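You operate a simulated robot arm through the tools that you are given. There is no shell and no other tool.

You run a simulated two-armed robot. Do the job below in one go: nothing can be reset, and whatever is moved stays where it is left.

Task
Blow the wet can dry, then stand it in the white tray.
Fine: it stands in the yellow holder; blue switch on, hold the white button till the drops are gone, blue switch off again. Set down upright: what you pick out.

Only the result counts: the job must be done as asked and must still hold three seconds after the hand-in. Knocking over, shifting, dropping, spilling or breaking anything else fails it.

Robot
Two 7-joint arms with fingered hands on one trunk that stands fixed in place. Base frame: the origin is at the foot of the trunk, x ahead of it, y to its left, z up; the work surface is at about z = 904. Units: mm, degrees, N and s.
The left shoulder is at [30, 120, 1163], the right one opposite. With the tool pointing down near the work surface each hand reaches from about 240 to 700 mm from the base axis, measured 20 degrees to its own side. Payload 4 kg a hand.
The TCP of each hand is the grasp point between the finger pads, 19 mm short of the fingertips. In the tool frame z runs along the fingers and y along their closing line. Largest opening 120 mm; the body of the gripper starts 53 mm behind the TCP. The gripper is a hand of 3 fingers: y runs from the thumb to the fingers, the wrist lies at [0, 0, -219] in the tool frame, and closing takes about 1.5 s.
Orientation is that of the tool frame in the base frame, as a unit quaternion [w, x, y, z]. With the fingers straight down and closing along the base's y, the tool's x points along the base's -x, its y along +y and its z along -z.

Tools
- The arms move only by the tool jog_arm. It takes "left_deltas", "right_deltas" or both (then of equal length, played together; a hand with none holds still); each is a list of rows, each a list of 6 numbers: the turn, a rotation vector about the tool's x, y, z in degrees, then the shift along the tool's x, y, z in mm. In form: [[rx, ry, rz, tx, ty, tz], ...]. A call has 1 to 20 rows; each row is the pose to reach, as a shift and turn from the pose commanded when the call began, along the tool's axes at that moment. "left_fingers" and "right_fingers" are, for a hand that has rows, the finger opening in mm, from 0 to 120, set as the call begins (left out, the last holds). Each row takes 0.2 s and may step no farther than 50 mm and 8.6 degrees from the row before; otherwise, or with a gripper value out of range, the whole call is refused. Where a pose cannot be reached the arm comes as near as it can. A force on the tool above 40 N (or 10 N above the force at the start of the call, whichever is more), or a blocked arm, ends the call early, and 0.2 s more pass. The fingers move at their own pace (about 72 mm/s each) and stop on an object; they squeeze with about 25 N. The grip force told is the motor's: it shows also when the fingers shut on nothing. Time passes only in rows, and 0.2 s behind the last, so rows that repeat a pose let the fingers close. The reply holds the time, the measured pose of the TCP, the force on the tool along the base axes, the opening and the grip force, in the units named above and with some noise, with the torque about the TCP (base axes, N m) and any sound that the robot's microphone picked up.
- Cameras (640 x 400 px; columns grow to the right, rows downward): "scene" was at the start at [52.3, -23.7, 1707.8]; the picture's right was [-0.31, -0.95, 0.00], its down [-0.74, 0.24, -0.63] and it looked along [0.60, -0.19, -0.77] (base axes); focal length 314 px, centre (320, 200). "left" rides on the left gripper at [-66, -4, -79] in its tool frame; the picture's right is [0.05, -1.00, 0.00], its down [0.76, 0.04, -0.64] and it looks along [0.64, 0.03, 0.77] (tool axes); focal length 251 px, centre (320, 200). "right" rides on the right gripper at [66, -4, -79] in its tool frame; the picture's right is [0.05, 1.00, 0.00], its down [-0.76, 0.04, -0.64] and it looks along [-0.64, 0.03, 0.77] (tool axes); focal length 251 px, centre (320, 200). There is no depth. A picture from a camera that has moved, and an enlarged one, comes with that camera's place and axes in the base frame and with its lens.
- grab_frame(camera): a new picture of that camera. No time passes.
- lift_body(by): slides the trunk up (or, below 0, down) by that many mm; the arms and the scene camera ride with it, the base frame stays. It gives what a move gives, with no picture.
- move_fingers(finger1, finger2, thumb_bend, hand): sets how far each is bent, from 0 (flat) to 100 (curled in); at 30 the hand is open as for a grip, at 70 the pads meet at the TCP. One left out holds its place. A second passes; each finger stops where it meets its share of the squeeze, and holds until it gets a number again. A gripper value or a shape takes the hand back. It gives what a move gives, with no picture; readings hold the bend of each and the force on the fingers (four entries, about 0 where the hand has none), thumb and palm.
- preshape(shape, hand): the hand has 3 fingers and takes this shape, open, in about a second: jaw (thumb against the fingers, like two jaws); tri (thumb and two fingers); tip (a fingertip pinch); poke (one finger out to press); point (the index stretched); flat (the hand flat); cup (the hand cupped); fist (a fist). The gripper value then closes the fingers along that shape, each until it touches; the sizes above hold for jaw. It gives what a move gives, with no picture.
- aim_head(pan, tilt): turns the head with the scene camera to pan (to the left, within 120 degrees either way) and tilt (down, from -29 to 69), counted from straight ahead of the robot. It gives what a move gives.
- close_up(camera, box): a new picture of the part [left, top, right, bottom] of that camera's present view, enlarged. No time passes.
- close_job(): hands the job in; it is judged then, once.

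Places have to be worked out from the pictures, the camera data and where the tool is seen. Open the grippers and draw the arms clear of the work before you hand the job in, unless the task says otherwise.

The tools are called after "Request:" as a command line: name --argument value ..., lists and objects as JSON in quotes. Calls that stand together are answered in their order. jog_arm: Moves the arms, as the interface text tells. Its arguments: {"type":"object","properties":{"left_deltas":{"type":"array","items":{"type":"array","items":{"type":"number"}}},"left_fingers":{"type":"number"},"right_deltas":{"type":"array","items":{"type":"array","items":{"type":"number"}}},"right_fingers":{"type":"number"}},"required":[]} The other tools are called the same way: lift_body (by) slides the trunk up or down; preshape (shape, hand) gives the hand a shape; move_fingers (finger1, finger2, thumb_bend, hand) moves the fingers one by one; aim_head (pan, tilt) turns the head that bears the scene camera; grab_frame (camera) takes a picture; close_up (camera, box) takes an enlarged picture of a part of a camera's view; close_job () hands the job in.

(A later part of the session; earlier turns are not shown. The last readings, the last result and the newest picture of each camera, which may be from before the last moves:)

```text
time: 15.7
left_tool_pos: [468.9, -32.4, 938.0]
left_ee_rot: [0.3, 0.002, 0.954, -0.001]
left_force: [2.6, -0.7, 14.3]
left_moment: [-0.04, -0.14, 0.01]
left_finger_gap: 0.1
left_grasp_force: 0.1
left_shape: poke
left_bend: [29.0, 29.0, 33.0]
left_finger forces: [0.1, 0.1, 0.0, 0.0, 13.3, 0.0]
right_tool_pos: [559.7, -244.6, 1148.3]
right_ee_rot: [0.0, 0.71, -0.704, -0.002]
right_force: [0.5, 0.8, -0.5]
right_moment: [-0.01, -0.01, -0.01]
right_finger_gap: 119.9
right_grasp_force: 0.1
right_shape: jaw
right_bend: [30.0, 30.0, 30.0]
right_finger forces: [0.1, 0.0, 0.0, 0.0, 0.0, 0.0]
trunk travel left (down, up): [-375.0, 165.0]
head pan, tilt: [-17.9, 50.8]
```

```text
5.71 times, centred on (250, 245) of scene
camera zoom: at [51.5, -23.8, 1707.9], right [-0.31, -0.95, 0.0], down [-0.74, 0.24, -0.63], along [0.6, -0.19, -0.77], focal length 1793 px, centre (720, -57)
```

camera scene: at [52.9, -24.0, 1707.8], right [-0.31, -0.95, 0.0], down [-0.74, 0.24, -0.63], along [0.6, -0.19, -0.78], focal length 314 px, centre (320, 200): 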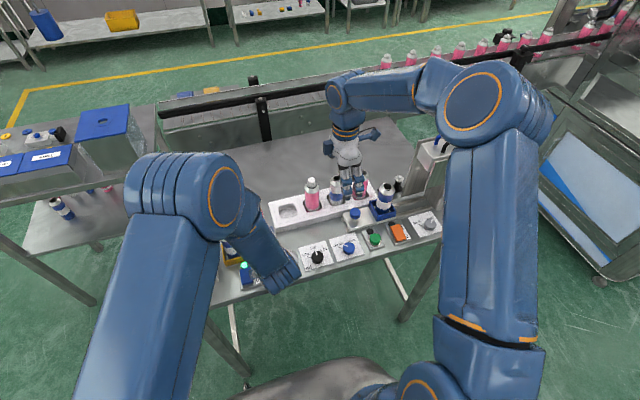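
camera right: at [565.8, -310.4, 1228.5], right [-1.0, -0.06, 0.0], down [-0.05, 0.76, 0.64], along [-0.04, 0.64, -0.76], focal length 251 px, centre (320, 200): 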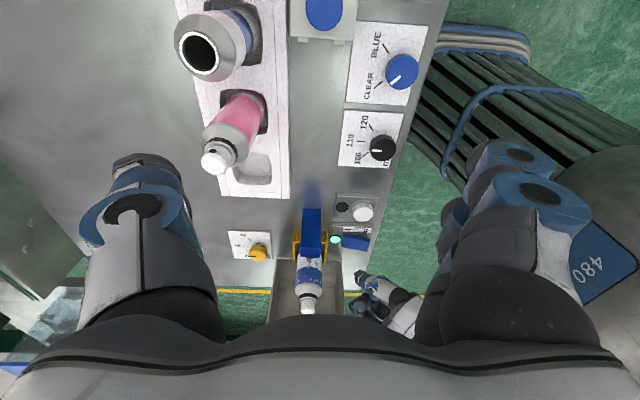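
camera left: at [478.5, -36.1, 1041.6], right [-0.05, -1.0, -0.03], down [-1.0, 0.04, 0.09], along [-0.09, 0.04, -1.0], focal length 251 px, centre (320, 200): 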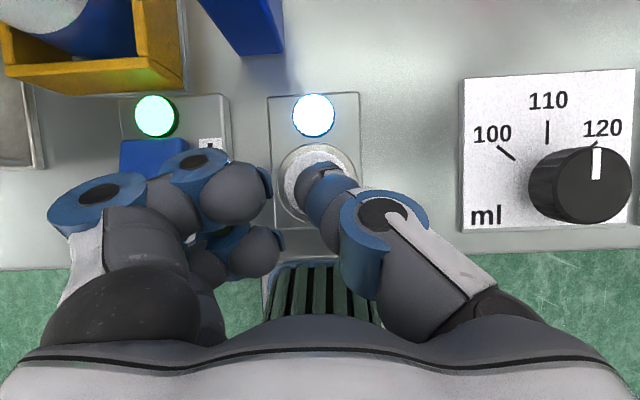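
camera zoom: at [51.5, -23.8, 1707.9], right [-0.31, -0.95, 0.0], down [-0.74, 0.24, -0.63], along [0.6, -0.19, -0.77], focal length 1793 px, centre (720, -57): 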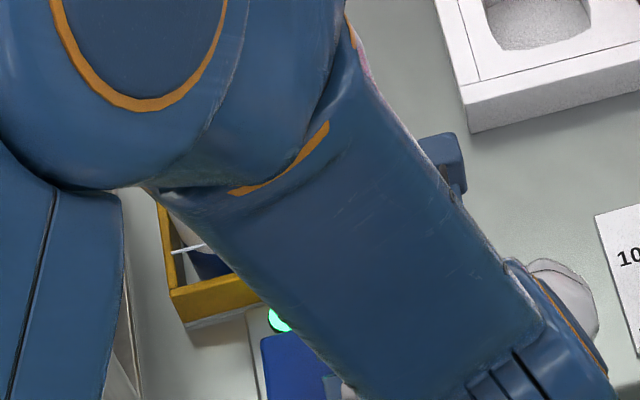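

No drops remain on the parts I can see. I'll hold one more second to be safe, then lift off the button and inspect the can.

Request:
jog_arm --left_deltas '[[0, 0, 0, 0, 0, 0], [0, 0, 0, 0, 0, 0], [0, 0, 0, 0, 0, 0], [0, 0, 0, 0, 0, 0], [0, 0, 0, 0, 0, 0], [0, 0, 0, -12, 0, -17], [0, 0, 0, -26, 0, -37]]'

Request:
close_up --camera "right" --box '[260, 180, 440, 330]'

Request:
grab_frame --camera "left"

```text
time: 17.3
left_tool_pos: [468.6, -31.5, 981.3]
left_ee_rot: [0.299, 0.0, 0.954, 0.001]
left_force: [-0.6, -0.2, -0.3]
left_moment: [-0.01, 0.03, 0.0]
left_finger_gap: 0.2
left_grasp_force: 0.1
left_shape: poke
left_bend: [29.0, 29.0, 33.0]
left_finger forces: [0.0, 0.1, 0.1, 0.0, 0.0, 0.0]
right_tool_pos: [560.6, -245.1, 1149.1]
right_ee_rot: [0.0, 0.71, -0.704, -0.001]
right_force: [-0.9, 0.4, 0.3]
right_moment: [0.05, -0.03, -0.01]
right_finger_gap: 120.0
right_grasp_force: 0.1
right_shape: jaw
right_bend: [30.0, 30.0, 30.0]
right_finger forces: [0.0, 0.0, 0.0, 0.1, 0.0, 0.0]
trunk travel left (down, up): [-375.0, 165.0]
head pan, tilt: [-17.9, 50.8]
```

```text
2.67 times, centred on (350, 255) of right
camera zoom: at [565.3, -311.2, 1228.5], right [-1.0, -0.06, 0.0], down [-0.05, 0.76, 0.65], along [-0.04, 0.64, -0.76], focal length 670 px, centre (240, 53)
```

zoom: 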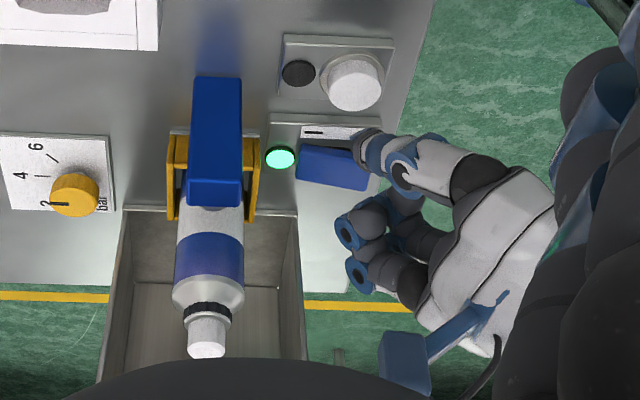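

```text
taken
camera left: at [478.0, -35.6, 1085.6], right [-0.05, -1.0, -0.03], down [-0.99, 0.04, 0.09], along [-0.09, 0.04, -1.0], focal length 251 px, centre (320, 200)
```

left: 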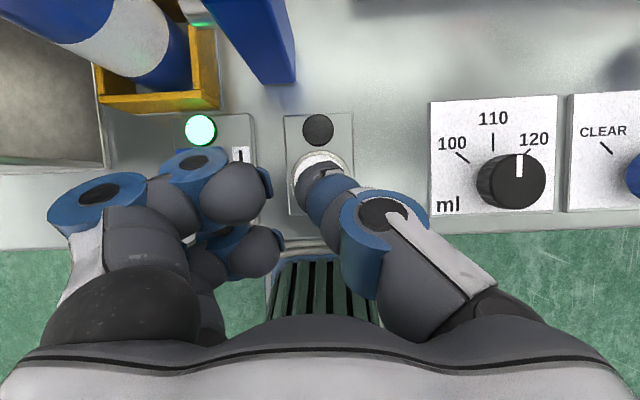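

The white lamp is out and the can looks dry from both sides. Now I'll move the fingertip over the "O" end of the rocker, at about x = 460, y = 45.

Request:
jog_arm --left_deltas '[[0, 0, 0, 16.4, 25, -11.5], [0, 0, 0, 20.5, 50, -14.4], [0, 0, 0, 13.1, 75.5, -9.2], [0, 0, 0, 13.1, 75.5, -9.2]]'

Request:
grab_frame --camera "left"

Request:
close_up --camera "right" --box '[260, 180, 440, 330]'

Request:
grab_frame --camera "scene"

```text
time: 18.3
left_tool_pos: [452.1, 42.3, 983.0]
left_ee_rot: [0.301, 0.002, 0.954, 0.0]
left_force: [0.2, 0.2, -0.3]
left_moment: [-0.01, -0.03, 0.02]
left_finger_gap: 0.0
left_grasp_force: 0.0
left_shape: poke
left_bend: [29.0, 29.0, 33.0]
left_finger forces: [0.1, 0.1, 0.0, 0.1, 0.0, 0.0]
right_tool_pos: [561.0, -246.0, 1149.0]
right_ee_rot: [-0.001, 0.71, -0.704, -0.002]
right_force: [0.9, -0.6, 0.5]
right_moment: [0.02, -0.02, -0.02]
right_finger_gap: 119.8
right_grasp_force: 0.1
right_shape: jaw
right_bend: [30.0, 30.0, 30.0]
right_finger forces: [0.0, 0.0, 0.0, 0.0, 0.0, 0.0]
trunk travel left (down, up): [-375.0, 165.0]
head pan, tilt: [-17.9, 50.8]
```

```text
taken
camera left: at [462.6, 38.1, 1086.2], right [-0.05, -1.0, -0.03], down [-0.99, 0.04, 0.09], along [-0.09, 0.04, -1.0], focal length 251 px, centre (320, 200)
```

left: 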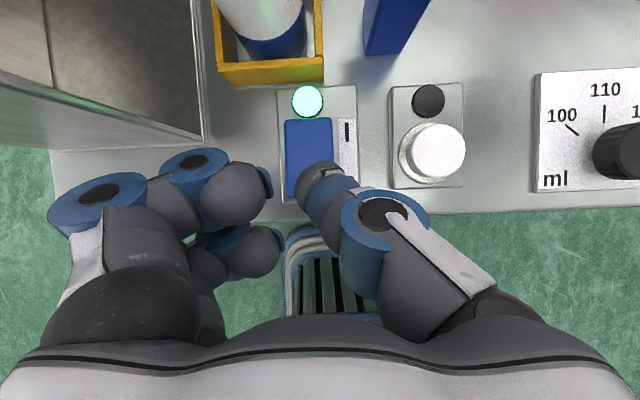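

```text
2.67 times, centred on (350, 255) of right
camera zoom: at [565.4, -312.0, 1228.2], right [-1.0, -0.06, 0.0], down [-0.05, 0.76, 0.65], along [-0.04, 0.64, -0.76], focal length 670 px, centre (240, 53)
```

zoom: 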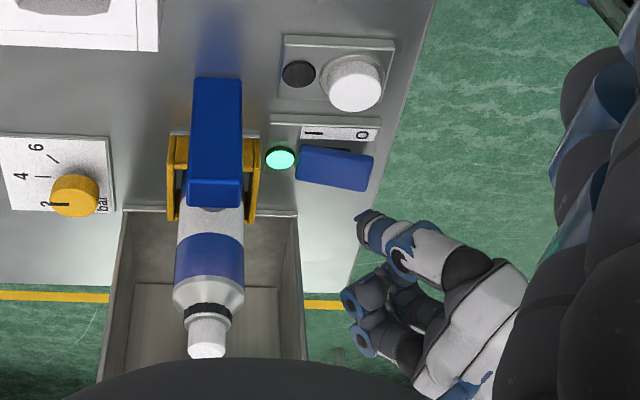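

```text
taken
camera scene: at [51.8, -24.8, 1707.8], right [-0.31, -0.95, 0.0], down [-0.74, 0.24, -0.63], along [0.6, -0.19, -0.77], focal length 314 px, centre (320, 200)
```

scene: 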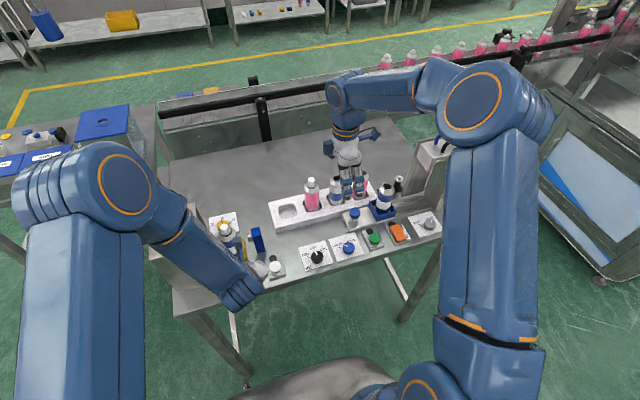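

The tip is above the "O" end and the curled fingers are about 27 mm clear of the shield. I'll press down in small steps.

Request:
jog_arm --left_deltas '[[0, 0, 0, 14.4, 4, 20.5], [0, 0, 0, 20.7, 4, 29.5], [0, 0, 0, 23, 4, 32.8], [0, 0, 0, 24.1, 4, 34.4], [0, 0, 0, 25.3, 4, 36]]'

Request:
close_up --camera "left" --box '[200, 60, 440, 220]'

Request:
close_up --camera "right" --box '[260, 180, 440, 330]'

```text
time: 19.5
left_tool_pos: [453.5, 47.4, 939.9]
left_ee_rot: [0.304, 0.0, 0.953, 0.0]
left_force: [-2.9, -0.8, 24.5]
left_moment: [-0.03, -0.08, -0.02]
left_finger_gap: 0.0
left_grasp_force: 0.1
left_shape: poke
left_bend: [29.0, 29.0, 33.0]
left_finger forces: [0.0, 0.0, 0.1, 0.0, 24.1, 0.0]
right_tool_pos: [559.6, -244.7, 1150.3]
right_ee_rot: [0.0, 0.71, -0.704, 0.0]
right_force: [0.7, -0.3, -0.8]
right_moment: [0.02, 0.02, 0.02]
right_finger_gap: 119.9
right_grasp_force: 0.1
right_shape: jaw
right_bend: [30.0, 30.0, 30.0]
right_finger forces: [0.0, 0.1, 0.1, 0.0, 0.0, 0.0]
trunk travel left (down, up): [-375.0, 165.0]
head pan, tilt: [-17.9, 50.8]
```

```text
2.50 times, centred on (320, 140) of left
camera zoom: at [462.3, 42.9, 1044.5], right [-0.05, -1.0, -0.03], down [-1.0, 0.04, 0.08], along [-0.08, 0.03, -1.0], focal length 629 px, centre (320, 350)
```

zoom: 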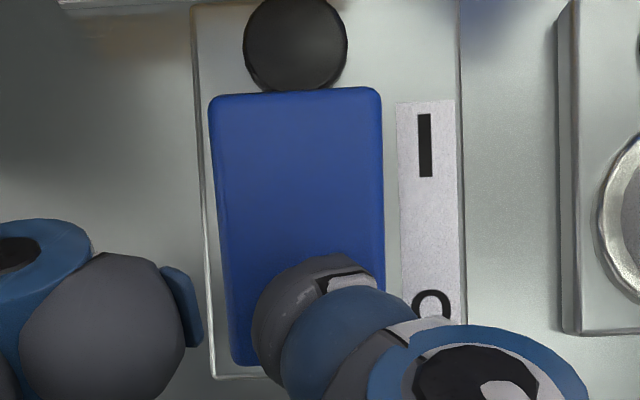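

```text
2.67 times, centred on (350, 255) of right
camera zoom: at [563.9, -311.2, 1229.6], right [-1.0, -0.06, 0.0], down [-0.05, 0.76, 0.65], along [-0.04, 0.64, -0.76], focal length 670 px, centre (240, 53)
```

zoom: 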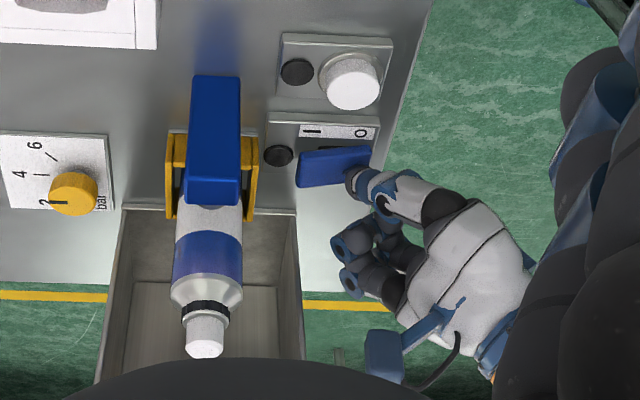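

The rocker is back at "O" and both lamps are dark. I'll lift the left hand clear and pull it back to the left so the right arm can reach the can.

Request:
jog_arm --left_deltas '[[0, 0, 0, -28.7, 0, -41], [0, 0, 0, -57.4, 0, -81.9], [0, 0, 0, -86.1, 0, -122.9], [0, 0, 0, -94.6, 33.3, -149.5], [0, 0, 0, -103.1, 66.7, -176.1], [0, 0, 0, -111.6, 100, -202.7], [0, 0, 0, -120, 133.3, -229.4], [0, 0, 0, -128.5, 166.7, -256], [0, 0, 0, -137, 200, -282.6]]'

Request:
grab_frame --camera "scene"

Request:
grab_frame --camera "right"

Request:
close_up --camera "scene" --box '[190, 190, 310, 290]'

Request:
close_up --camera "scene" --box '[260, 160, 400, 240]'

```text
time: 21.5
left_tool_pos: [402.3, 248.4, 1249.6]
left_ee_rot: [0.302, 0.0, 0.953, -0.001]
left_force: [0.8, -0.2, 0.5]
left_moment: [0.03, 0.0, 0.01]
left_finger_gap: 0.1
left_grasp_force: 0.0
left_shape: poke
left_bend: [29.0, 29.0, 33.0]
left_finger forces: [0.0, 0.1, 0.0, 0.0, 0.0, 0.0]
right_tool_pos: [560.0, -245.7, 1150.6]
right_ee_rot: [0.001, 0.71, -0.704, 0.0]
right_force: [0.2, 0.5, -0.8]
right_moment: [-0.02, -0.03, 0.01]
right_finger_gap: 119.7
right_grasp_force: 0.1
right_shape: jaw
right_bend: [30.0, 30.0, 30.0]
right_finger forces: [0.1, 0.1, 0.0, 0.0, 0.1, 0.0]
trunk travel left (down, up): [-375.0, 165.0]
head pan, tilt: [-17.9, 50.8]
```

```text
taken
camera scene: at [50.4, -22.5, 1707.9], right [-0.31, -0.95, 0.0], down [-0.74, 0.24, -0.63], along [0.6, -0.19, -0.77], focal length 314 px, centre (320, 200)
```

scene: 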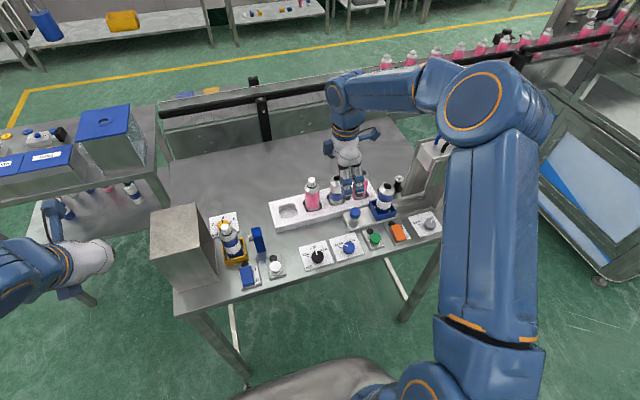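

```text
taken
camera right: at [564.4, -310.3, 1229.3], right [-1.0, -0.06, 0.0], down [-0.05, 0.76, 0.64], along [-0.04, 0.64, -0.76], focal length 251 px, centre (320, 200)
```

right: 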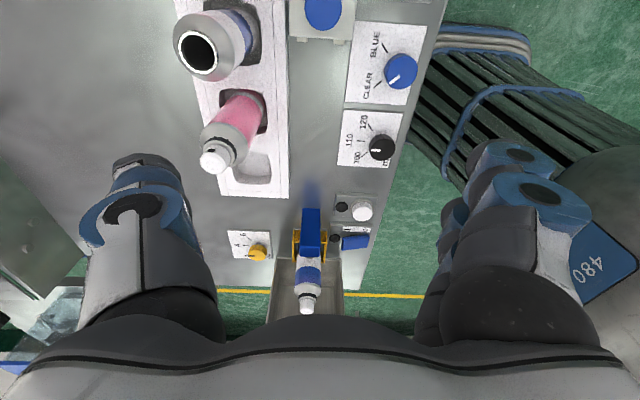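

```text
4.00 times, centred on (250, 240) of scene
camera zoom: at [50.4, -22.5, 1707.9], right [-0.31, -0.95, 0.0], down [-0.74, 0.24, -0.63], along [0.6, -0.19, -0.77], focal length 1255 px, centre (600, 40)
```

zoom: 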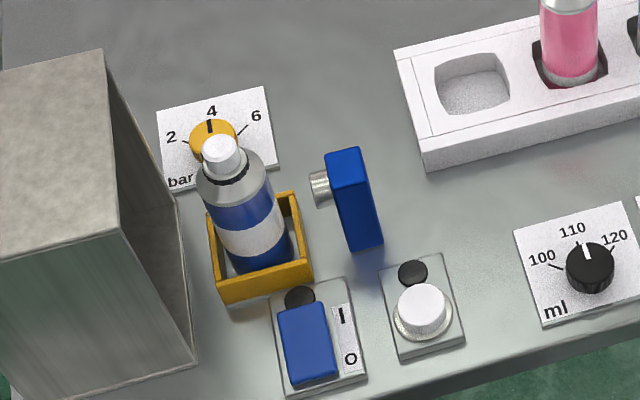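

```text
4.57 times, centred on (330, 200) of scene
camera zoom: at [50.4, -22.5, 1707.9], right [-0.31, -0.95, 0.0], down [-0.74, 0.24, -0.63], along [0.6, -0.19, -0.77], focal length 1434 px, centre (274, 200)
```

zoom: 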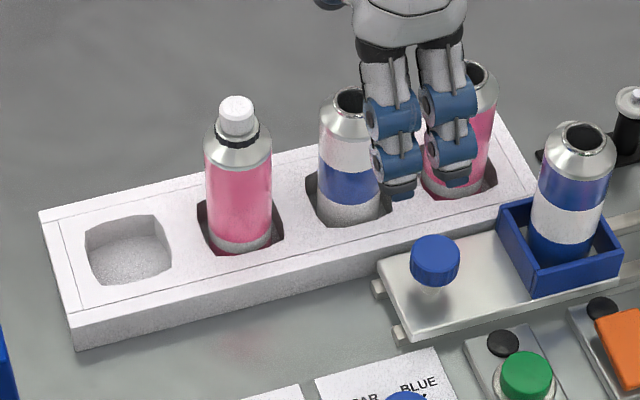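

The can is dry from every view. Before grasping, I'll measure the empty recess and the can more precisely with the right camera.

Request:
close_up --camera "right" --box '[180, 80, 300, 210]'

Request:
close_up --camera "right" --box '[260, 190, 360, 320]'

```text
3.08 times, centred on (240, 145) of right
camera zoom: at [564.4, -310.3, 1229.3], right [-1.0, -0.06, 0.0], down [-0.05, 0.76, 0.64], along [-0.04, 0.64, -0.76], focal length 774 px, centre (566, 369)
```

zoom: 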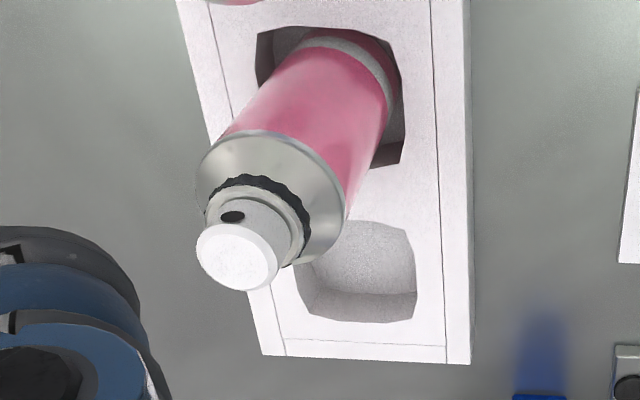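

```text
3.08 times, centred on (310, 255) of right
camera zoom: at [564.4, -310.3, 1229.3], right [-1.0, -0.06, 0.0], down [-0.05, 0.76, 0.64], along [-0.04, 0.64, -0.76], focal length 774 px, centre (351, 31)
```

zoom: 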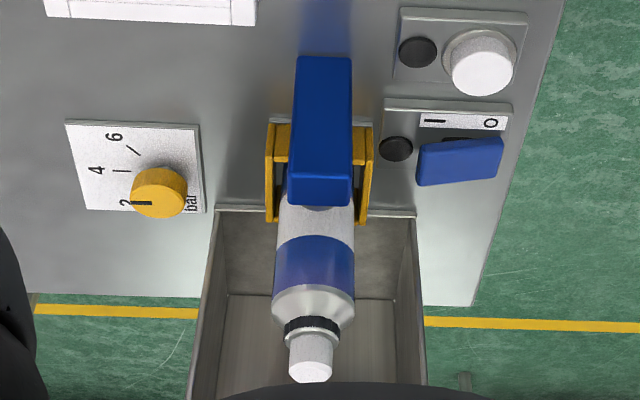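

Triangulated: the can axis is [561, 69.5] with its shoulder at z ≈ 998 and cap top at ≈ 1039. The recess centre is about [647, -109.5], with the tray top near 926 and the neighbour's cap at [648, -191, 1044]. I'll bring the right hand above the can with a 9° lean and a 95 mm opening, fingers closing along x.

Request:
jog_arm --right_deltas '[[0, -1.1, 0, -39.4, -0.4, 4.5], [0, -2.3, 0, -78.8, -0.9, 8.9], [0, -3.4, 0, -118.2, -1.3, 13.4], [0, -4.5, 0, -157.5, -1.8, 17.8], [0, -5.6, 0, -196.9, -2.2, 22.3], [0, -6.8, 0, -236.3, -2.6, 26.7], [0, -7.9, 0, -275.6, -3.1, 31.2], [0, -9, 0, -315, -3.5, 35.6]]' --right_fingers 95

Request:
grab_frame --camera "right"

Request:
grab_frame --camera "scene"

Request:
grab_frame --camera "left"

```text
time: 23.3
left_tool_pos: [405.6, 249.3, 1248.7]
left_ee_rot: [0.3, 0.001, 0.954, 0.0]
left_force: [-0.2, -0.3, -0.8]
left_moment: [-0.02, -0.01, -0.03]
left_finger_gap: 0.0
left_grasp_force: 0.1
left_shape: poke
left_bend: [29.0, 29.0, 33.0]
left_finger forces: [0.0, 0.1, 0.1, 0.0, 0.0, 0.0]
right_tool_pos: [561.8, 71.9, 1114.7]
right_ee_rot: [-0.055, 0.708, -0.702, -0.056]
right_force: [0.3, -0.3, 0.8]
right_moment: [-0.01, -0.01, 0.04]
right_finger_gap: 95.4
right_grasp_force: 0.0
right_shape: jaw
right_bend: [25.0, 25.0, 11.0]
right_finger forces: [0.0, 0.1, 0.0, 0.0, 0.0, 0.0]
trunk travel left (down, up): [-375.0, 165.0]
head pan, tilt: [-17.9, 50.8]
```

```text
taken
camera right: at [567.3, -5.2, 1182.4], right [-1.0, -0.06, -0.01], down [-0.04, 0.65, 0.76], along [-0.04, 0.76, -0.65], focal length 251 px, centre (320, 200)
```

right: 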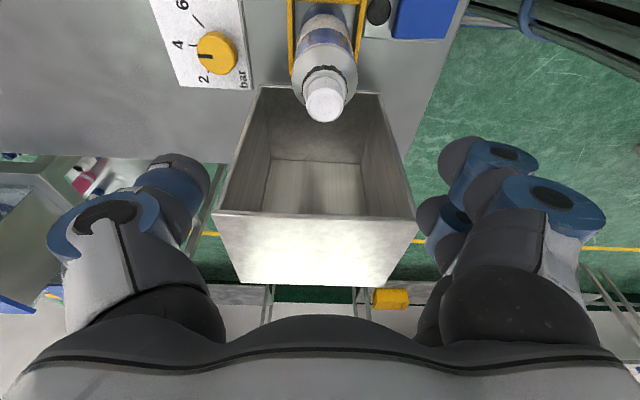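

```text
taken
camera scene: at [52.6, -22.1, 1707.8], right [-0.31, -0.95, 0.0], down [-0.74, 0.24, -0.63], along [0.6, -0.2, -0.77], focal length 314 px, centre (320, 200)
```

scene: 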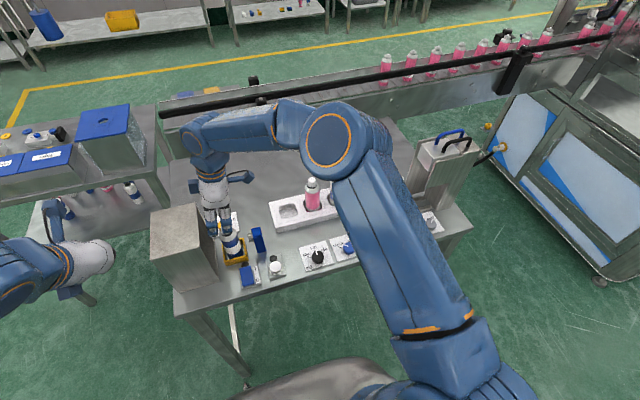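

```text
taken
camera left: at [414.1, 244.9, 1351.9], right [-0.05, -1.0, -0.03], down [-0.99, 0.04, 0.09], along [-0.09, 0.03, -1.0], focal length 251 px, centre (320, 200)
```

left: 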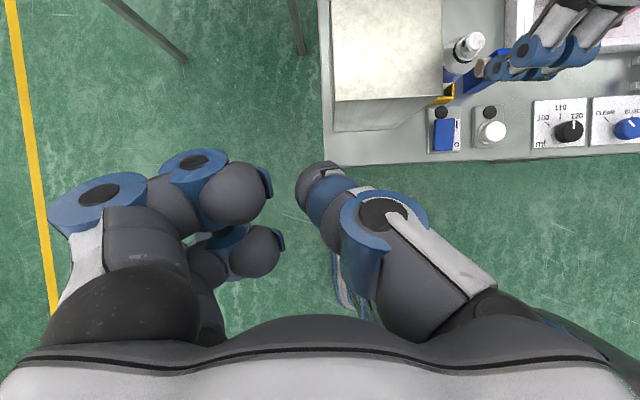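

The cap top measures at about [561, 70] and the hand is centred over it. I'll go straight down around the can to z ≈ 1000 and check clearances.

Request:
jog_arm --right_deltas '[[0, 0, 0, 5.5, 0, 34.6], [0, 0, 0, 10.9, 0, 69.2], [0, 0, 0, 15.6, 0, 98.8], [0, 0, 0, 17.9, 0, 113.6]]'

Request:
close_up --camera "scene" --box '[150, 150, 310, 280]'

Request:
close_up --camera "left" --box '[360, 0, 640, 170]'

Request:
grab_frame --camera "right"

```text
time: 24.3
left_tool_pos: [404.9, 248.3, 1247.9]
left_ee_rot: [0.301, 0.001, 0.954, 0.0]
left_force: [0.2, 0.2, 0.4]
left_moment: [0.01, 0.0, 0.01]
left_finger_gap: 0.2
left_grasp_force: 0.0
left_shape: poke
left_bend: [29.0, 29.0, 33.0]
left_finger forces: [0.1, 0.0, 0.1, 0.0, 0.0, 0.1]
right_tool_pos: [560.8, 69.7, 998.7]
right_ee_rot: [-0.055, 0.708, -0.701, -0.057]
right_force: [0.0, 0.3, -0.2]
right_moment: [0.04, -0.01, -0.03]
right_finger_gap: 95.2
right_grasp_force: 0.1
right_shape: jaw
right_bend: [25.0, 25.0, 11.0]
right_finger forces: [0.0, 0.1, 0.0, 0.0, 0.0, 0.1]
trunk travel left (down, up): [-375.0, 165.0]
head pan, tilt: [-17.9, 50.8]
```

```text
3.08 times, centred on (230, 215) of scene
camera zoom: at [52.6, -23.4, 1707.8], right [-0.31, -0.95, 0.0], down [-0.74, 0.24, -0.63], along [0.6, -0.19, -0.77], focal length 966 px, centre (597, 154)
```

zoom: 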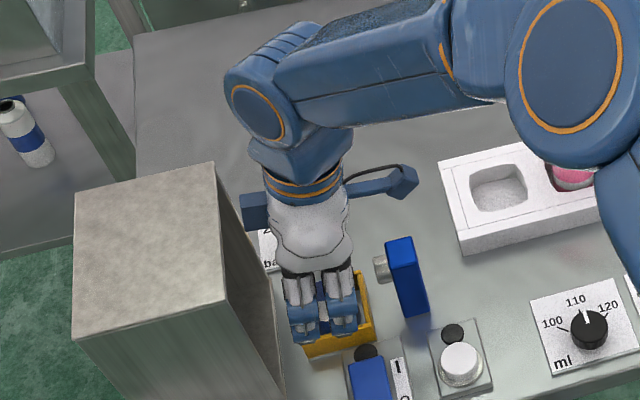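

```text
2.29 times, centred on (500, 85) of left
camera zoom: at [414.1, 243.9, 1352.1], right [-0.05, -1.0, -0.03], down [-0.99, 0.04, 0.09], along [-0.09, 0.04, -1.0], focal length 575 px, centre (-91, 463)
```

zoom: 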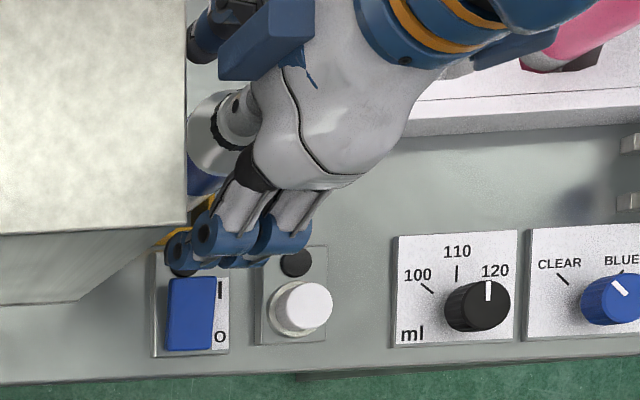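

```text
taken
camera right: at [566.1, -6.2, 1066.2], right [-1.0, -0.06, -0.01], down [-0.04, 0.65, 0.76], along [-0.04, 0.76, -0.65], focal length 251 px, centre (320, 200)
```

right: 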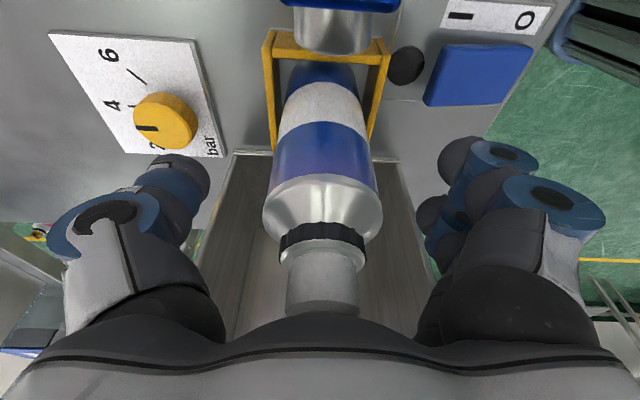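

The can sits centred between the fingers with nothing touching. I'll go 7 mm lower and then close the fingers on the upper body.

Request:
jog_arm --right_deltas '[[0, 0, 0, 0.6, 0, 3.5], [0, 0, 0, 1.1, 0, 6.9]]'

Request:
jog_arm --right_deltas '[[0, 0, 0, 0, 0, 0], [0, 0, 0, 0, 0, 0], [0, 0, 0, 0, 0, 0], [0, 0, 0, 0, 0, 0], [0, 0, 0, 0, 0, 0], [0, 0, 0, 0, 0, 0], [0, 0, 0, 0, 0, 0], [0, 0, 0, 0, 0, 0]]' --right_fingers 30

Request:
grab_frame --camera "right"

Request:
close_up --camera "scene" --box '[150, 150, 310, 280]'

```text
time: 24.9
left_tool_pos: [405.1, 248.1, 1248.3]
left_ee_rot: [0.3, 0.001, 0.954, 0.0]
left_force: [0.0, -0.7, 0.8]
left_moment: [0.01, 0.0, 0.0]
left_finger_gap: 0.0
left_grasp_force: 0.0
left_shape: poke
left_bend: [29.0, 29.0, 33.0]
left_finger forces: [0.0, 0.0, 0.0, 0.0, 0.1, 0.0]
right_tool_pos: [560.3, 70.1, 992.4]
right_ee_rot: [-0.055, 0.708, -0.702, -0.057]
right_force: [0.2, 0.1, -0.6]
right_moment: [-0.01, -0.03, 0.0]
right_finger_gap: 95.4
right_grasp_force: 0.0
right_shape: jaw
right_bend: [25.0, 25.0, 11.0]
right_finger forces: [0.0, 0.0, 0.1, 0.0, 0.0, 0.0]
trunk travel left (down, up): [-375.0, 165.0]
head pan, tilt: [-17.9, 50.8]
```

```text
time: 26.7
left_tool_pos: [404.9, 246.9, 1248.1]
left_ee_rot: [0.299, 0.0, 0.954, 0.0]
left_force: [0.4, -0.2, 0.0]
left_moment: [0.04, -0.04, -0.03]
left_finger_gap: 0.0
left_grasp_force: 0.0
left_shape: poke
left_bend: [29.0, 29.0, 33.0]
left_finger forces: [0.1, 0.1, 0.0, 0.0, 0.0, 0.1]
right_tool_pos: [561.0, 69.2, 991.6]
right_ee_rot: [-0.055, 0.707, -0.703, -0.056]
right_force: [0.2, 0.0, 0.7]
right_moment: [0.04, 0.0, 0.0]
right_finger_gap: 34.6
right_grasp_force: 25.0
right_shape: jaw
right_bend: [42.0, 44.0, 95.0]
right_finger forces: [9.3, 9.6, 0.0, 0.0, 21.5, 0.0]
trunk travel left (down, up): [-375.0, 165.0]
head pan, tilt: [-17.9, 50.8]
```

```text
taken
camera right: at [566.3, -6.8, 1059.5], right [-1.0, -0.06, -0.01], down [-0.05, 0.65, 0.76], along [-0.04, 0.76, -0.65], focal length 251 px, centre (320, 200)
```

right: 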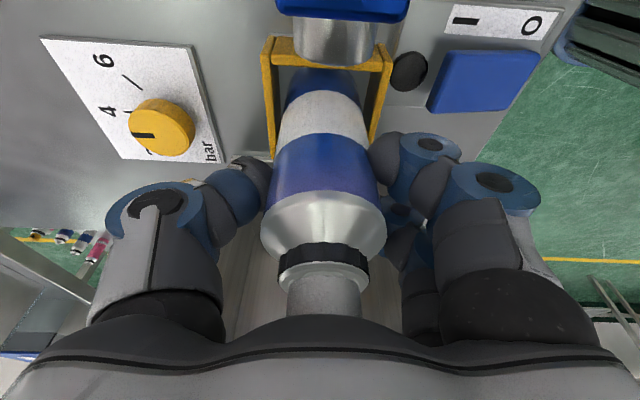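

```text
3.08 times, centred on (230, 215) of scene
camera zoom: at [52.5, -23.6, 1707.8], right [-0.31, -0.95, 0.0], down [-0.74, 0.24, -0.63], along [0.6, -0.19, -0.77], focal length 966 px, centre (597, 154)
```

zoom: 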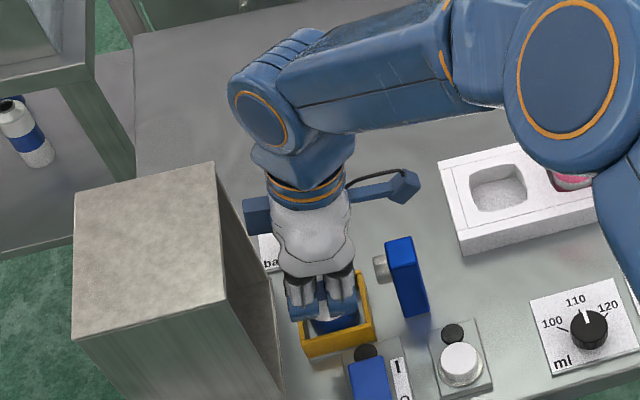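

The grip is solid, with 25 N motor force and about 20 N on the pads. I'll lift the can slowly straight up and check that it holds.

Request:
jog_arm --right_deltas '[[0, 0, 0, -1.6, 0, -9.9], [0, 0, 0, -4.7, 0, -29.6], [0, 0, 0, -7.8, 0, -49.4], [0, 0, 0, -10.9, 0, -69.2], [0, 0, 0, -14, 0, -88.9], [0, 0, 0, -17.2, 0, -108.7], [0, 0, 0, -18.7, 0, -118.6]]'

Request:
grab_frame --camera "right"

Request:
close_up --camera "scene" --box '[150, 130, 330, 280]'

Request:
close_up --camera "left" --box '[360, 0, 640, 170]'

```text
time: 28.3
left_tool_pos: [405.0, 246.2, 1247.3]
left_ee_rot: [0.3, 0.001, 0.954, 0.0]
left_force: [0.2, -0.4, -0.4]
left_moment: [-0.02, -0.02, -0.02]
left_finger_gap: 0.1
left_grasp_force: 0.1
left_shape: poke
left_bend: [29.0, 29.0, 33.0]
left_finger forces: [0.1, 0.0, 0.1, 0.0, 0.0, 0.0]
right_tool_pos: [563.2, 70.5, 1113.7]
right_ee_rot: [-0.056, 0.708, -0.702, -0.057]
right_force: [0.2, -0.4, -1.7]
right_moment: [0.03, -0.02, -0.01]
right_finger_gap: 35.1
right_grasp_force: 25.2
right_shape: jaw
right_bend: [42.0, 44.0, 95.0]
right_finger forces: [9.3, 9.4, 0.0, 0.0, 21.5, 0.0]
trunk travel left (down, up): [-375.0, 165.0]
head pan, tilt: [-17.9, 50.8]
```

```text
taken
camera right: at [567.3, -7.6, 1180.5], right [-1.0, -0.06, -0.01], down [-0.05, 0.65, 0.76], along [-0.04, 0.76, -0.65], focal length 251 px, centre (320, 200)
```

right: 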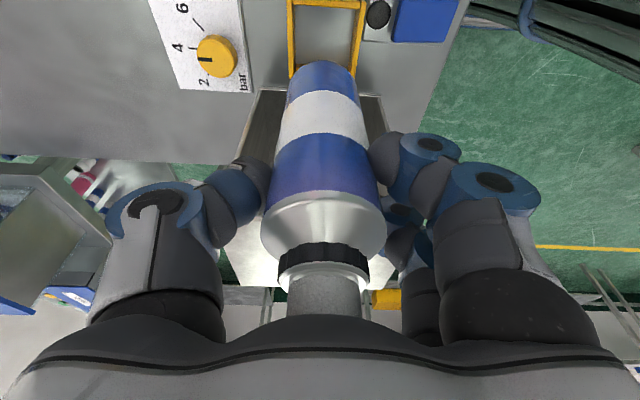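

```text
2.67 times, centred on (240, 205) of scene
camera zoom: at [52.4, -23.7, 1707.8], right [-0.31, -0.95, 0.0], down [-0.74, 0.24, -0.63], along [0.6, -0.19, -0.77], focal length 837 px, centre (533, 187)
```

zoom: 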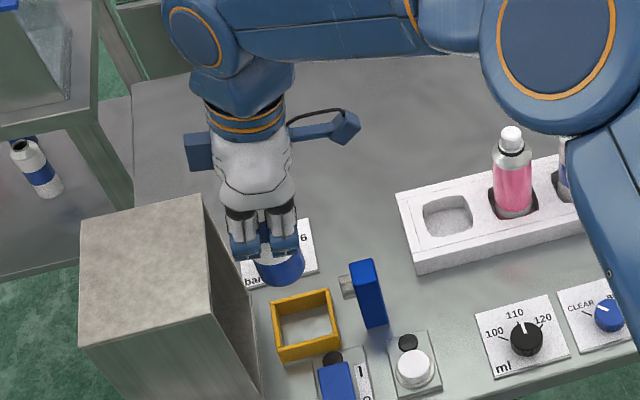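

```text
2.29 times, centred on (500, 85) of left
camera zoom: at [413.9, 243.7, 1352.2], right [-0.05, -1.0, -0.03], down [-0.99, 0.04, 0.09], along [-0.09, 0.04, -1.0], focal length 575 px, centre (-91, 463)
```

zoom: 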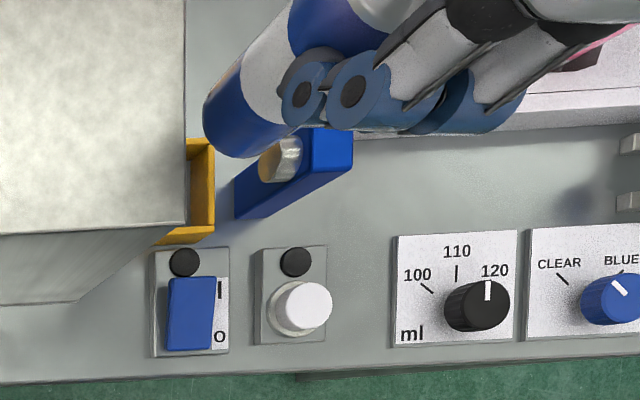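

The can is off the holder and steady in the grip. I'll carry it over to above the empty recess at the same height.

Request:
jog_arm --right_deltas '[[0, 0, 0, 35.5, -16.9, -5.7], [0, 0, 0, 71, -33.8, -11.5], [0, 0, 0, 106.5, -50.6, -17.2], [0, 0, 0, 142, -67.5, -23], [0, 0, 0, 177.5, -84.4, -28.7], [0, 0, 0, 177.5, -84.4, -28.7]]'

Request:
grab_frame --camera "right"

Request:
close_up --camera "scene" --box '[240, 110, 400, 240]'

Request:
grab_frame --camera "left"

```text
time: 29.7
left_tool_pos: [404.2, 247.8, 1249.2]
left_ee_rot: [0.3, 0.001, 0.954, 0.0]
left_force: [0.5, 0.1, -0.3]
left_moment: [0.02, 0.0, 0.01]
left_finger_gap: 0.3
left_grasp_force: 0.2
left_shape: poke
left_bend: [29.0, 29.0, 33.0]
left_finger forces: [0.0, 0.0, 0.1, 0.0, 0.0, 0.0]
right_tool_pos: [647.1, -109.2, 1113.1]
right_ee_rot: [-0.056, 0.708, -0.702, -0.057]
right_force: [-0.5, -0.9, -1.5]
right_moment: [0.02, -0.01, 0.04]
right_finger_gap: 34.8
right_grasp_force: 25.0
right_shape: jaw
right_bend: [42.0, 44.0, 95.0]
right_finger forces: [9.3, 9.4, 0.0, 0.0, 21.6, 0.0]
trunk travel left (down, up): [-375.0, 165.0]
head pan, tilt: [-17.9, 50.8]
```

```text
taken
camera right: at [652.2, -186.7, 1180.5], right [-1.0, -0.06, -0.01], down [-0.05, 0.65, 0.76], along [-0.04, 0.76, -0.65], focal length 251 px, centre (320, 200)
```

right: 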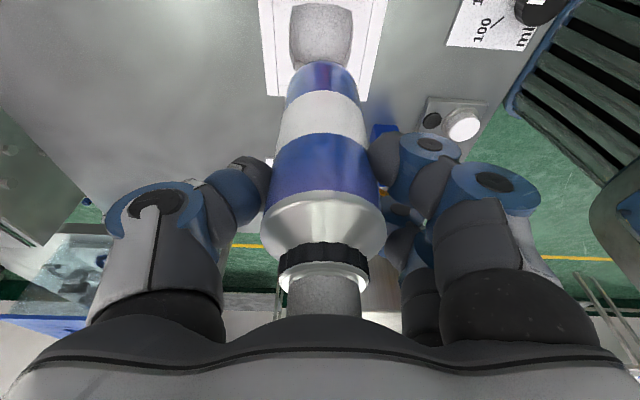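

```text
3.08 times, centred on (320, 175) of scene
camera zoom: at [52.1, -23.2, 1707.8], right [-0.31, -0.95, 0.0], down [-0.74, 0.24, -0.63], along [0.6, -0.19, -0.77], focal length 966 px, centre (320, 277)
```

zoom: 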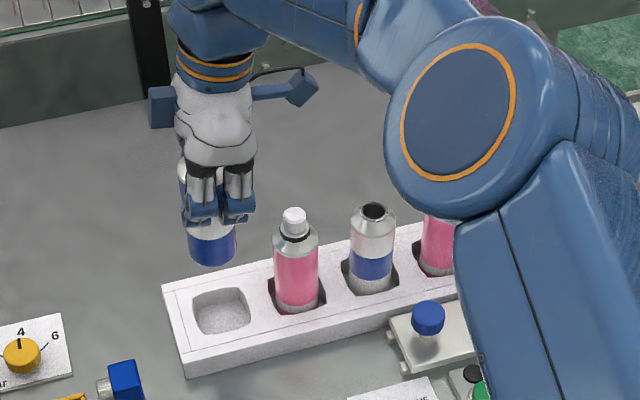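

```text
taken
camera left: at [413.7, 244.1, 1352.2], right [-0.05, -1.0, -0.03], down [-0.99, 0.04, 0.09], along [-0.09, 0.04, -1.0], focal length 251 px, centre (320, 200)
```

left: 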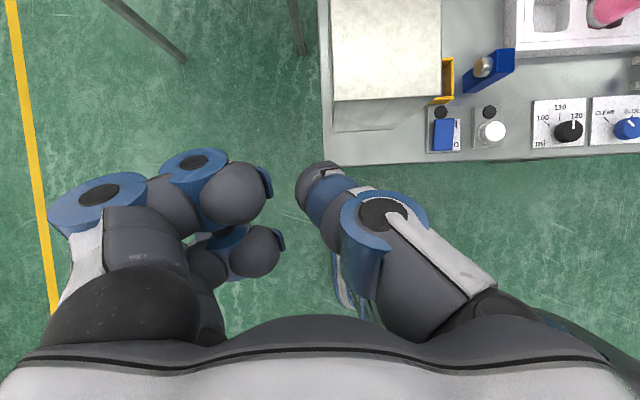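

The can is over the recess. I'll take close-ups to refine the alignment before lowering.

Request:
close_up --camera "right" --box '[240, 0, 400, 110]'

Request:
close_up --camera "scene" --box '[270, 160, 360, 220]'

```text
3.64 times, centred on (320, 55) of right
camera zoom: at [652.2, -186.7, 1180.5], right [-1.0, -0.06, -0.01], down [-0.05, 0.65, 0.76], along [-0.04, 0.76, -0.65], focal length 914 px, centre (320, 727)
```

zoom: 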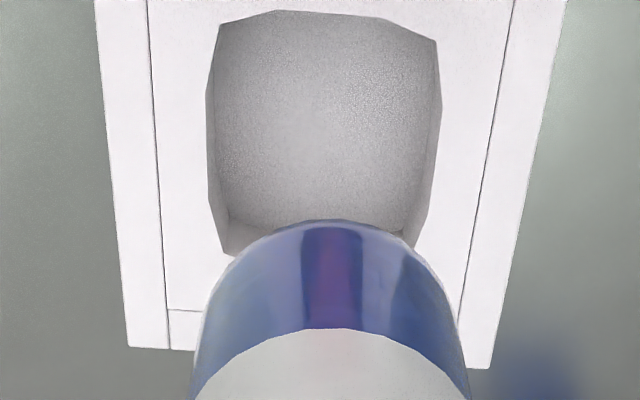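

```text
6.67 times, centred on (315, 190) of scene
camera zoom: at [52.1, -23.2, 1707.8], right [-0.31, -0.95, 0.0], down [-0.74, 0.24, -0.63], along [0.6, -0.19, -0.77], focal length 2092 px, centre (353, 267)
```

zoom: 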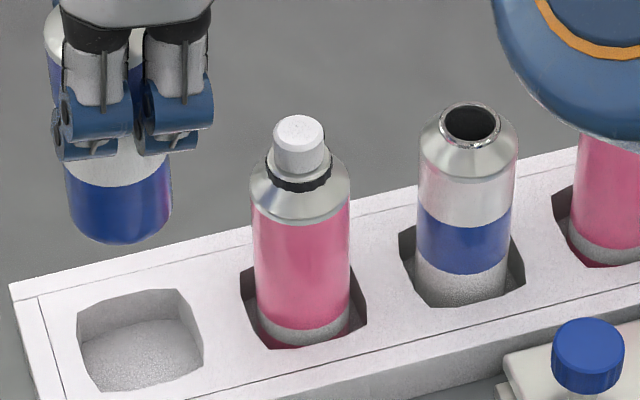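

Recess corners from both cameras put its centre at about [648.8, -110.3], and the can axis is about [648, -109]. I'll correct by about 1 mm and lower the can to just above the tray.

Request:
jog_arm --right_deltas '[[0, 0, 0, 6, -1.3, 29.4], [0, 0, 0, 10.8, -1.3, 59.1], [0, 0, 0, 14.7, -1.4, 83.8], [0, 0, 0, 16.1, -1.4, 92.2]]'

Request:
close_up --camera "right" --box '[220, 0, 420, 140]'

Request:
close_up --camera "scene" --box '[265, 140, 365, 230]'

```text
time: 30.7
left_tool_pos: [404.6, 248.5, 1248.0]
left_ee_rot: [0.299, 0.002, 0.954, 0.0]
left_force: [-0.1, 0.0, -0.2]
left_moment: [0.04, -0.06, 0.01]
left_finger_gap: 0.0
left_grasp_force: 0.1
left_shape: poke
left_bend: [29.0, 29.0, 33.0]
left_finger forces: [0.0, 0.0, 0.1, 0.0, 0.1, 0.0]
right_tool_pos: [649.3, -111.9, 1018.3]
right_ee_rot: [-0.055, 0.708, -0.702, -0.058]
right_force: [-0.4, 0.8, -1.4]
right_moment: [-0.01, -0.03, -0.04]
right_finger_gap: 34.7
right_grasp_force: 25.1
right_shape: jaw
right_bend: [42.0, 44.0, 95.0]
right_finger forces: [9.2, 9.6, 0.0, 0.1, 21.5, 0.1]
trunk travel left (down, up): [-375.0, 165.0]
head pan, tilt: [-17.9, 50.8]
```

```text
2.86 times, centred on (320, 70) of right
camera zoom: at [654.4, -188.9, 1085.9], right [-1.0, -0.06, -0.01], down [-0.05, 0.65, 0.76], along [-0.04, 0.76, -0.65], focal length 718 px, centre (320, 571)
```

zoom: 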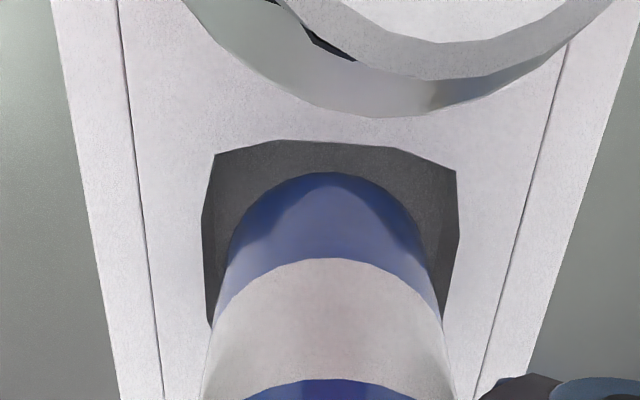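

```text
4.44 times, centred on (315, 185) of scene
camera zoom: at [52.6, -23.6, 1707.8], right [-0.31, -0.95, 0.0], down [-0.74, 0.24, -0.63], along [0.6, -0.19, -0.77], focal length 1395 px, centre (342, 267)
```

zoom: 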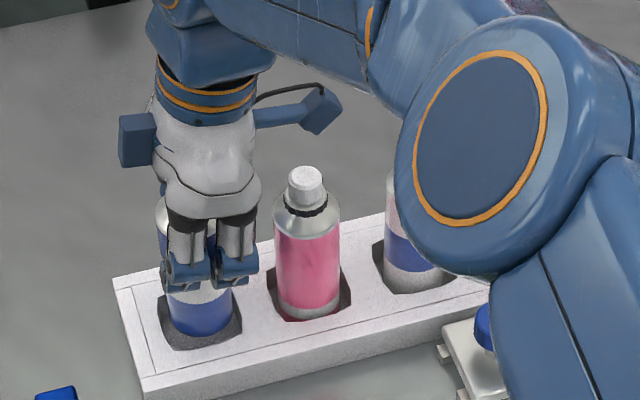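

The can is centred over the recess in both views, and the hand camera has about 12 mm to the neighbour's cap. I'll lower further in small steps.

Request:
jog_arm --right_deltas '[[0, 0, 0, 1, 0, 5.9], [0, 0, 0, 1.9, 0, 11.9], [0, 0, 0, 2.4, 0, 14.8], [0, 0, 0, 2.7, 0, 16.8]]'

Request:
close_up --camera "right" --box '[220, 0, 420, 140]'

Request:
close_up --camera "scene" --box '[265, 140, 365, 230]'

```text
time: 31.7
left_tool_pos: [403.7, 246.4, 1247.9]
left_ee_rot: [0.3, 0.002, 0.954, -0.001]
left_force: [-0.5, 0.1, 1.1]
left_moment: [-0.05, -0.01, 0.03]
left_finger_gap: 0.0
left_grasp_force: 0.0
left_shape: poke
left_bend: [29.0, 29.0, 33.0]
left_finger forces: [0.1, 0.0, 0.0, 0.1, 0.0, 0.0]
right_tool_pos: [649.7, -111.7, 1001.6]
right_ee_rot: [-0.056, 0.708, -0.701, -0.057]
right_force: [1.0, -0.7, -3.0]
right_moment: [-0.02, -0.01, 0.0]
right_finger_gap: 34.6
right_grasp_force: 25.2
right_shape: jaw
right_bend: [42.0, 44.0, 95.0]
right_finger forces: [9.3, 9.5, 0.0, 0.0, 21.5, 0.0]
trunk travel left (down, up): [-375.0, 165.0]
head pan, tilt: [-17.9, 50.8]
```

```text
2.86 times, centred on (320, 70) of right
camera zoom: at [653.9, -188.4, 1069.3], right [-1.0, -0.06, -0.01], down [-0.05, 0.65, 0.76], along [-0.04, 0.76, -0.65], focal length 718 px, centre (320, 571)
```

zoom: 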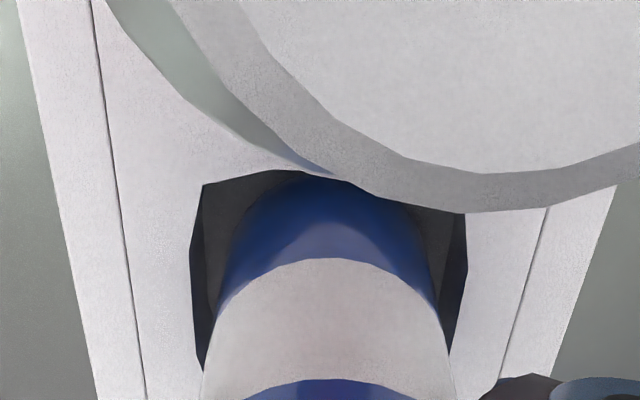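

```text
4.44 times, centred on (315, 185) of scene
camera zoom: at [52.6, -23.7, 1707.8], right [-0.31, -0.95, 0.0], down [-0.74, 0.24, -0.63], along [0.6, -0.19, -0.77], focal length 1395 px, centre (342, 267)
```

zoom: 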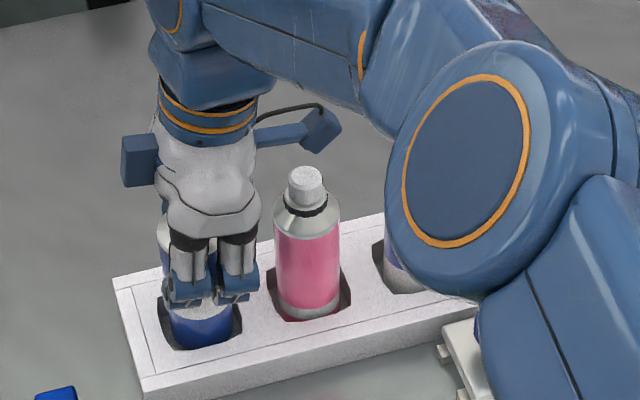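

The can bottom is inside the recess with no contact yet. I'll keep lowering in 1.5 mm steps and watch for the floor.

Request:
jog_arm --right_deltas '[[0, 0, 0, 0.3, 0, 1.5], [0, 0, 0, 0.5, 0, 3], [0, 0, 0, 0.5, 0, 3]]'

```text
time: 32.5
left_tool_pos: [404.7, 248.2, 1248.4]
left_ee_rot: [0.301, 0.002, 0.954, 0.0]
left_force: [-0.1, -0.3, -0.3]
left_moment: [-0.02, -0.03, 0.01]
left_finger_gap: 0.4
left_grasp_force: 0.1
left_shape: poke
left_bend: [29.0, 29.0, 33.0]
left_finger forces: [0.1, 0.0, 0.0, 0.0, 0.0, 0.0]
right_tool_pos: [649.6, -111.4, 998.3]
right_ee_rot: [-0.054, 0.707, -0.703, -0.057]
right_force: [0.7, 0.6, -1.5]
right_moment: [-0.01, -0.01, -0.01]
right_finger_gap: 34.8
right_grasp_force: 25.2
right_shape: jaw
right_bend: [42.0, 44.0, 95.0]
right_finger forces: [9.3, 9.6, 0.0, 0.0, 21.4, 0.1]
trunk travel left (down, up): [-375.0, 165.0]
head pan, tilt: [-17.9, 50.8]
```

No contact yet: the force still reads only the can's weight. I'll continue down in small steps.

Request:
jog_arm --right_deltas '[[0, 0, 0, 0.2, 0, 1], [0, 0, 0, 0.3, 0, 2], [0, 0, 0, 0.3, 0, 2]]'

```text
time: 33.3
left_tool_pos: [405.2, 247.5, 1249.0]
left_ee_rot: [0.3, 0.002, 0.954, -0.001]
left_force: [-1.3, 0.2, 0.7]
left_moment: [0.01, 0.0, 0.01]
left_finger_gap: 0.1
left_grasp_force: 0.2
left_shape: poke
left_bend: [29.0, 29.0, 33.0]
left_finger forces: [0.0, 0.1, 0.0, 0.0, 0.0, 0.1]
right_tool_pos: [648.3, -111.3, 996.1]
right_ee_rot: [-0.056, 0.707, -0.702, -0.056]
right_force: [0.3, -0.2, -2.8]
right_moment: [-0.01, -0.01, -0.06]
right_finger_gap: 34.7
right_grasp_force: 25.4
right_shape: jaw
right_bend: [42.0, 44.0, 95.0]
right_finger forces: [9.3, 9.6, 0.0, 0.0, 21.4, 0.0]
trunk travel left (down, up): [-375.0, 165.0]
head pan, tilt: [-17.9, 50.8]
```

There's still no contact at z = 996. I'll check the view and clearances before the next steps.

Request:
close_up --camera "scene" --box '[275, 155, 345, 215]'

Request:
grab_frame --camera "right"

```text
6.67 times, centred on (310, 185) of scene
camera zoom: at [52.5, -23.7, 1707.8], right [-0.31, -0.95, 0.0], down [-0.74, 0.24, -0.63], along [0.6, -0.19, -0.77], focal length 2092 px, centre (387, 300)
```

zoom: 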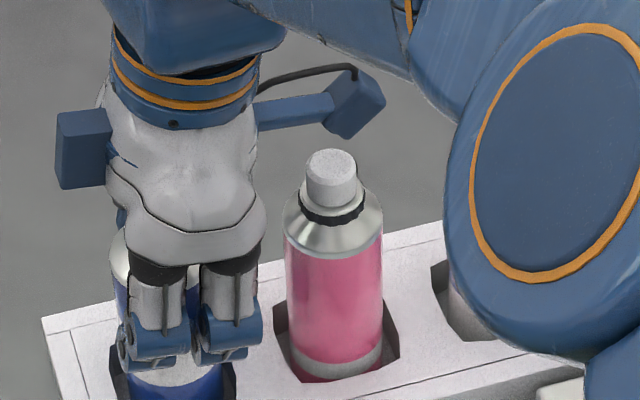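

```text
taken
camera right: at [653.7, -188.2, 1064.4], right [-1.0, -0.06, -0.01], down [-0.05, 0.65, 0.76], along [-0.04, 0.76, -0.65], focal length 251 px, centre (320, 200)
```

right: 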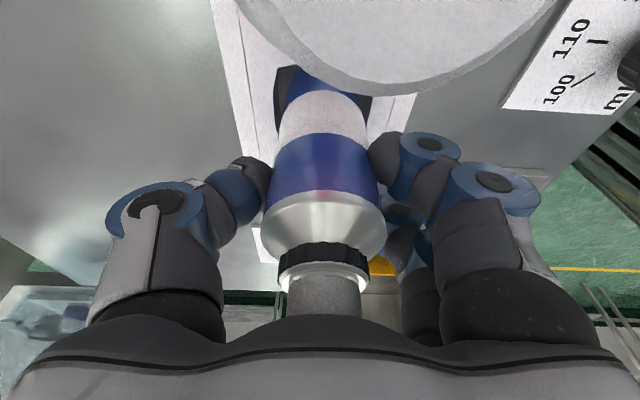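

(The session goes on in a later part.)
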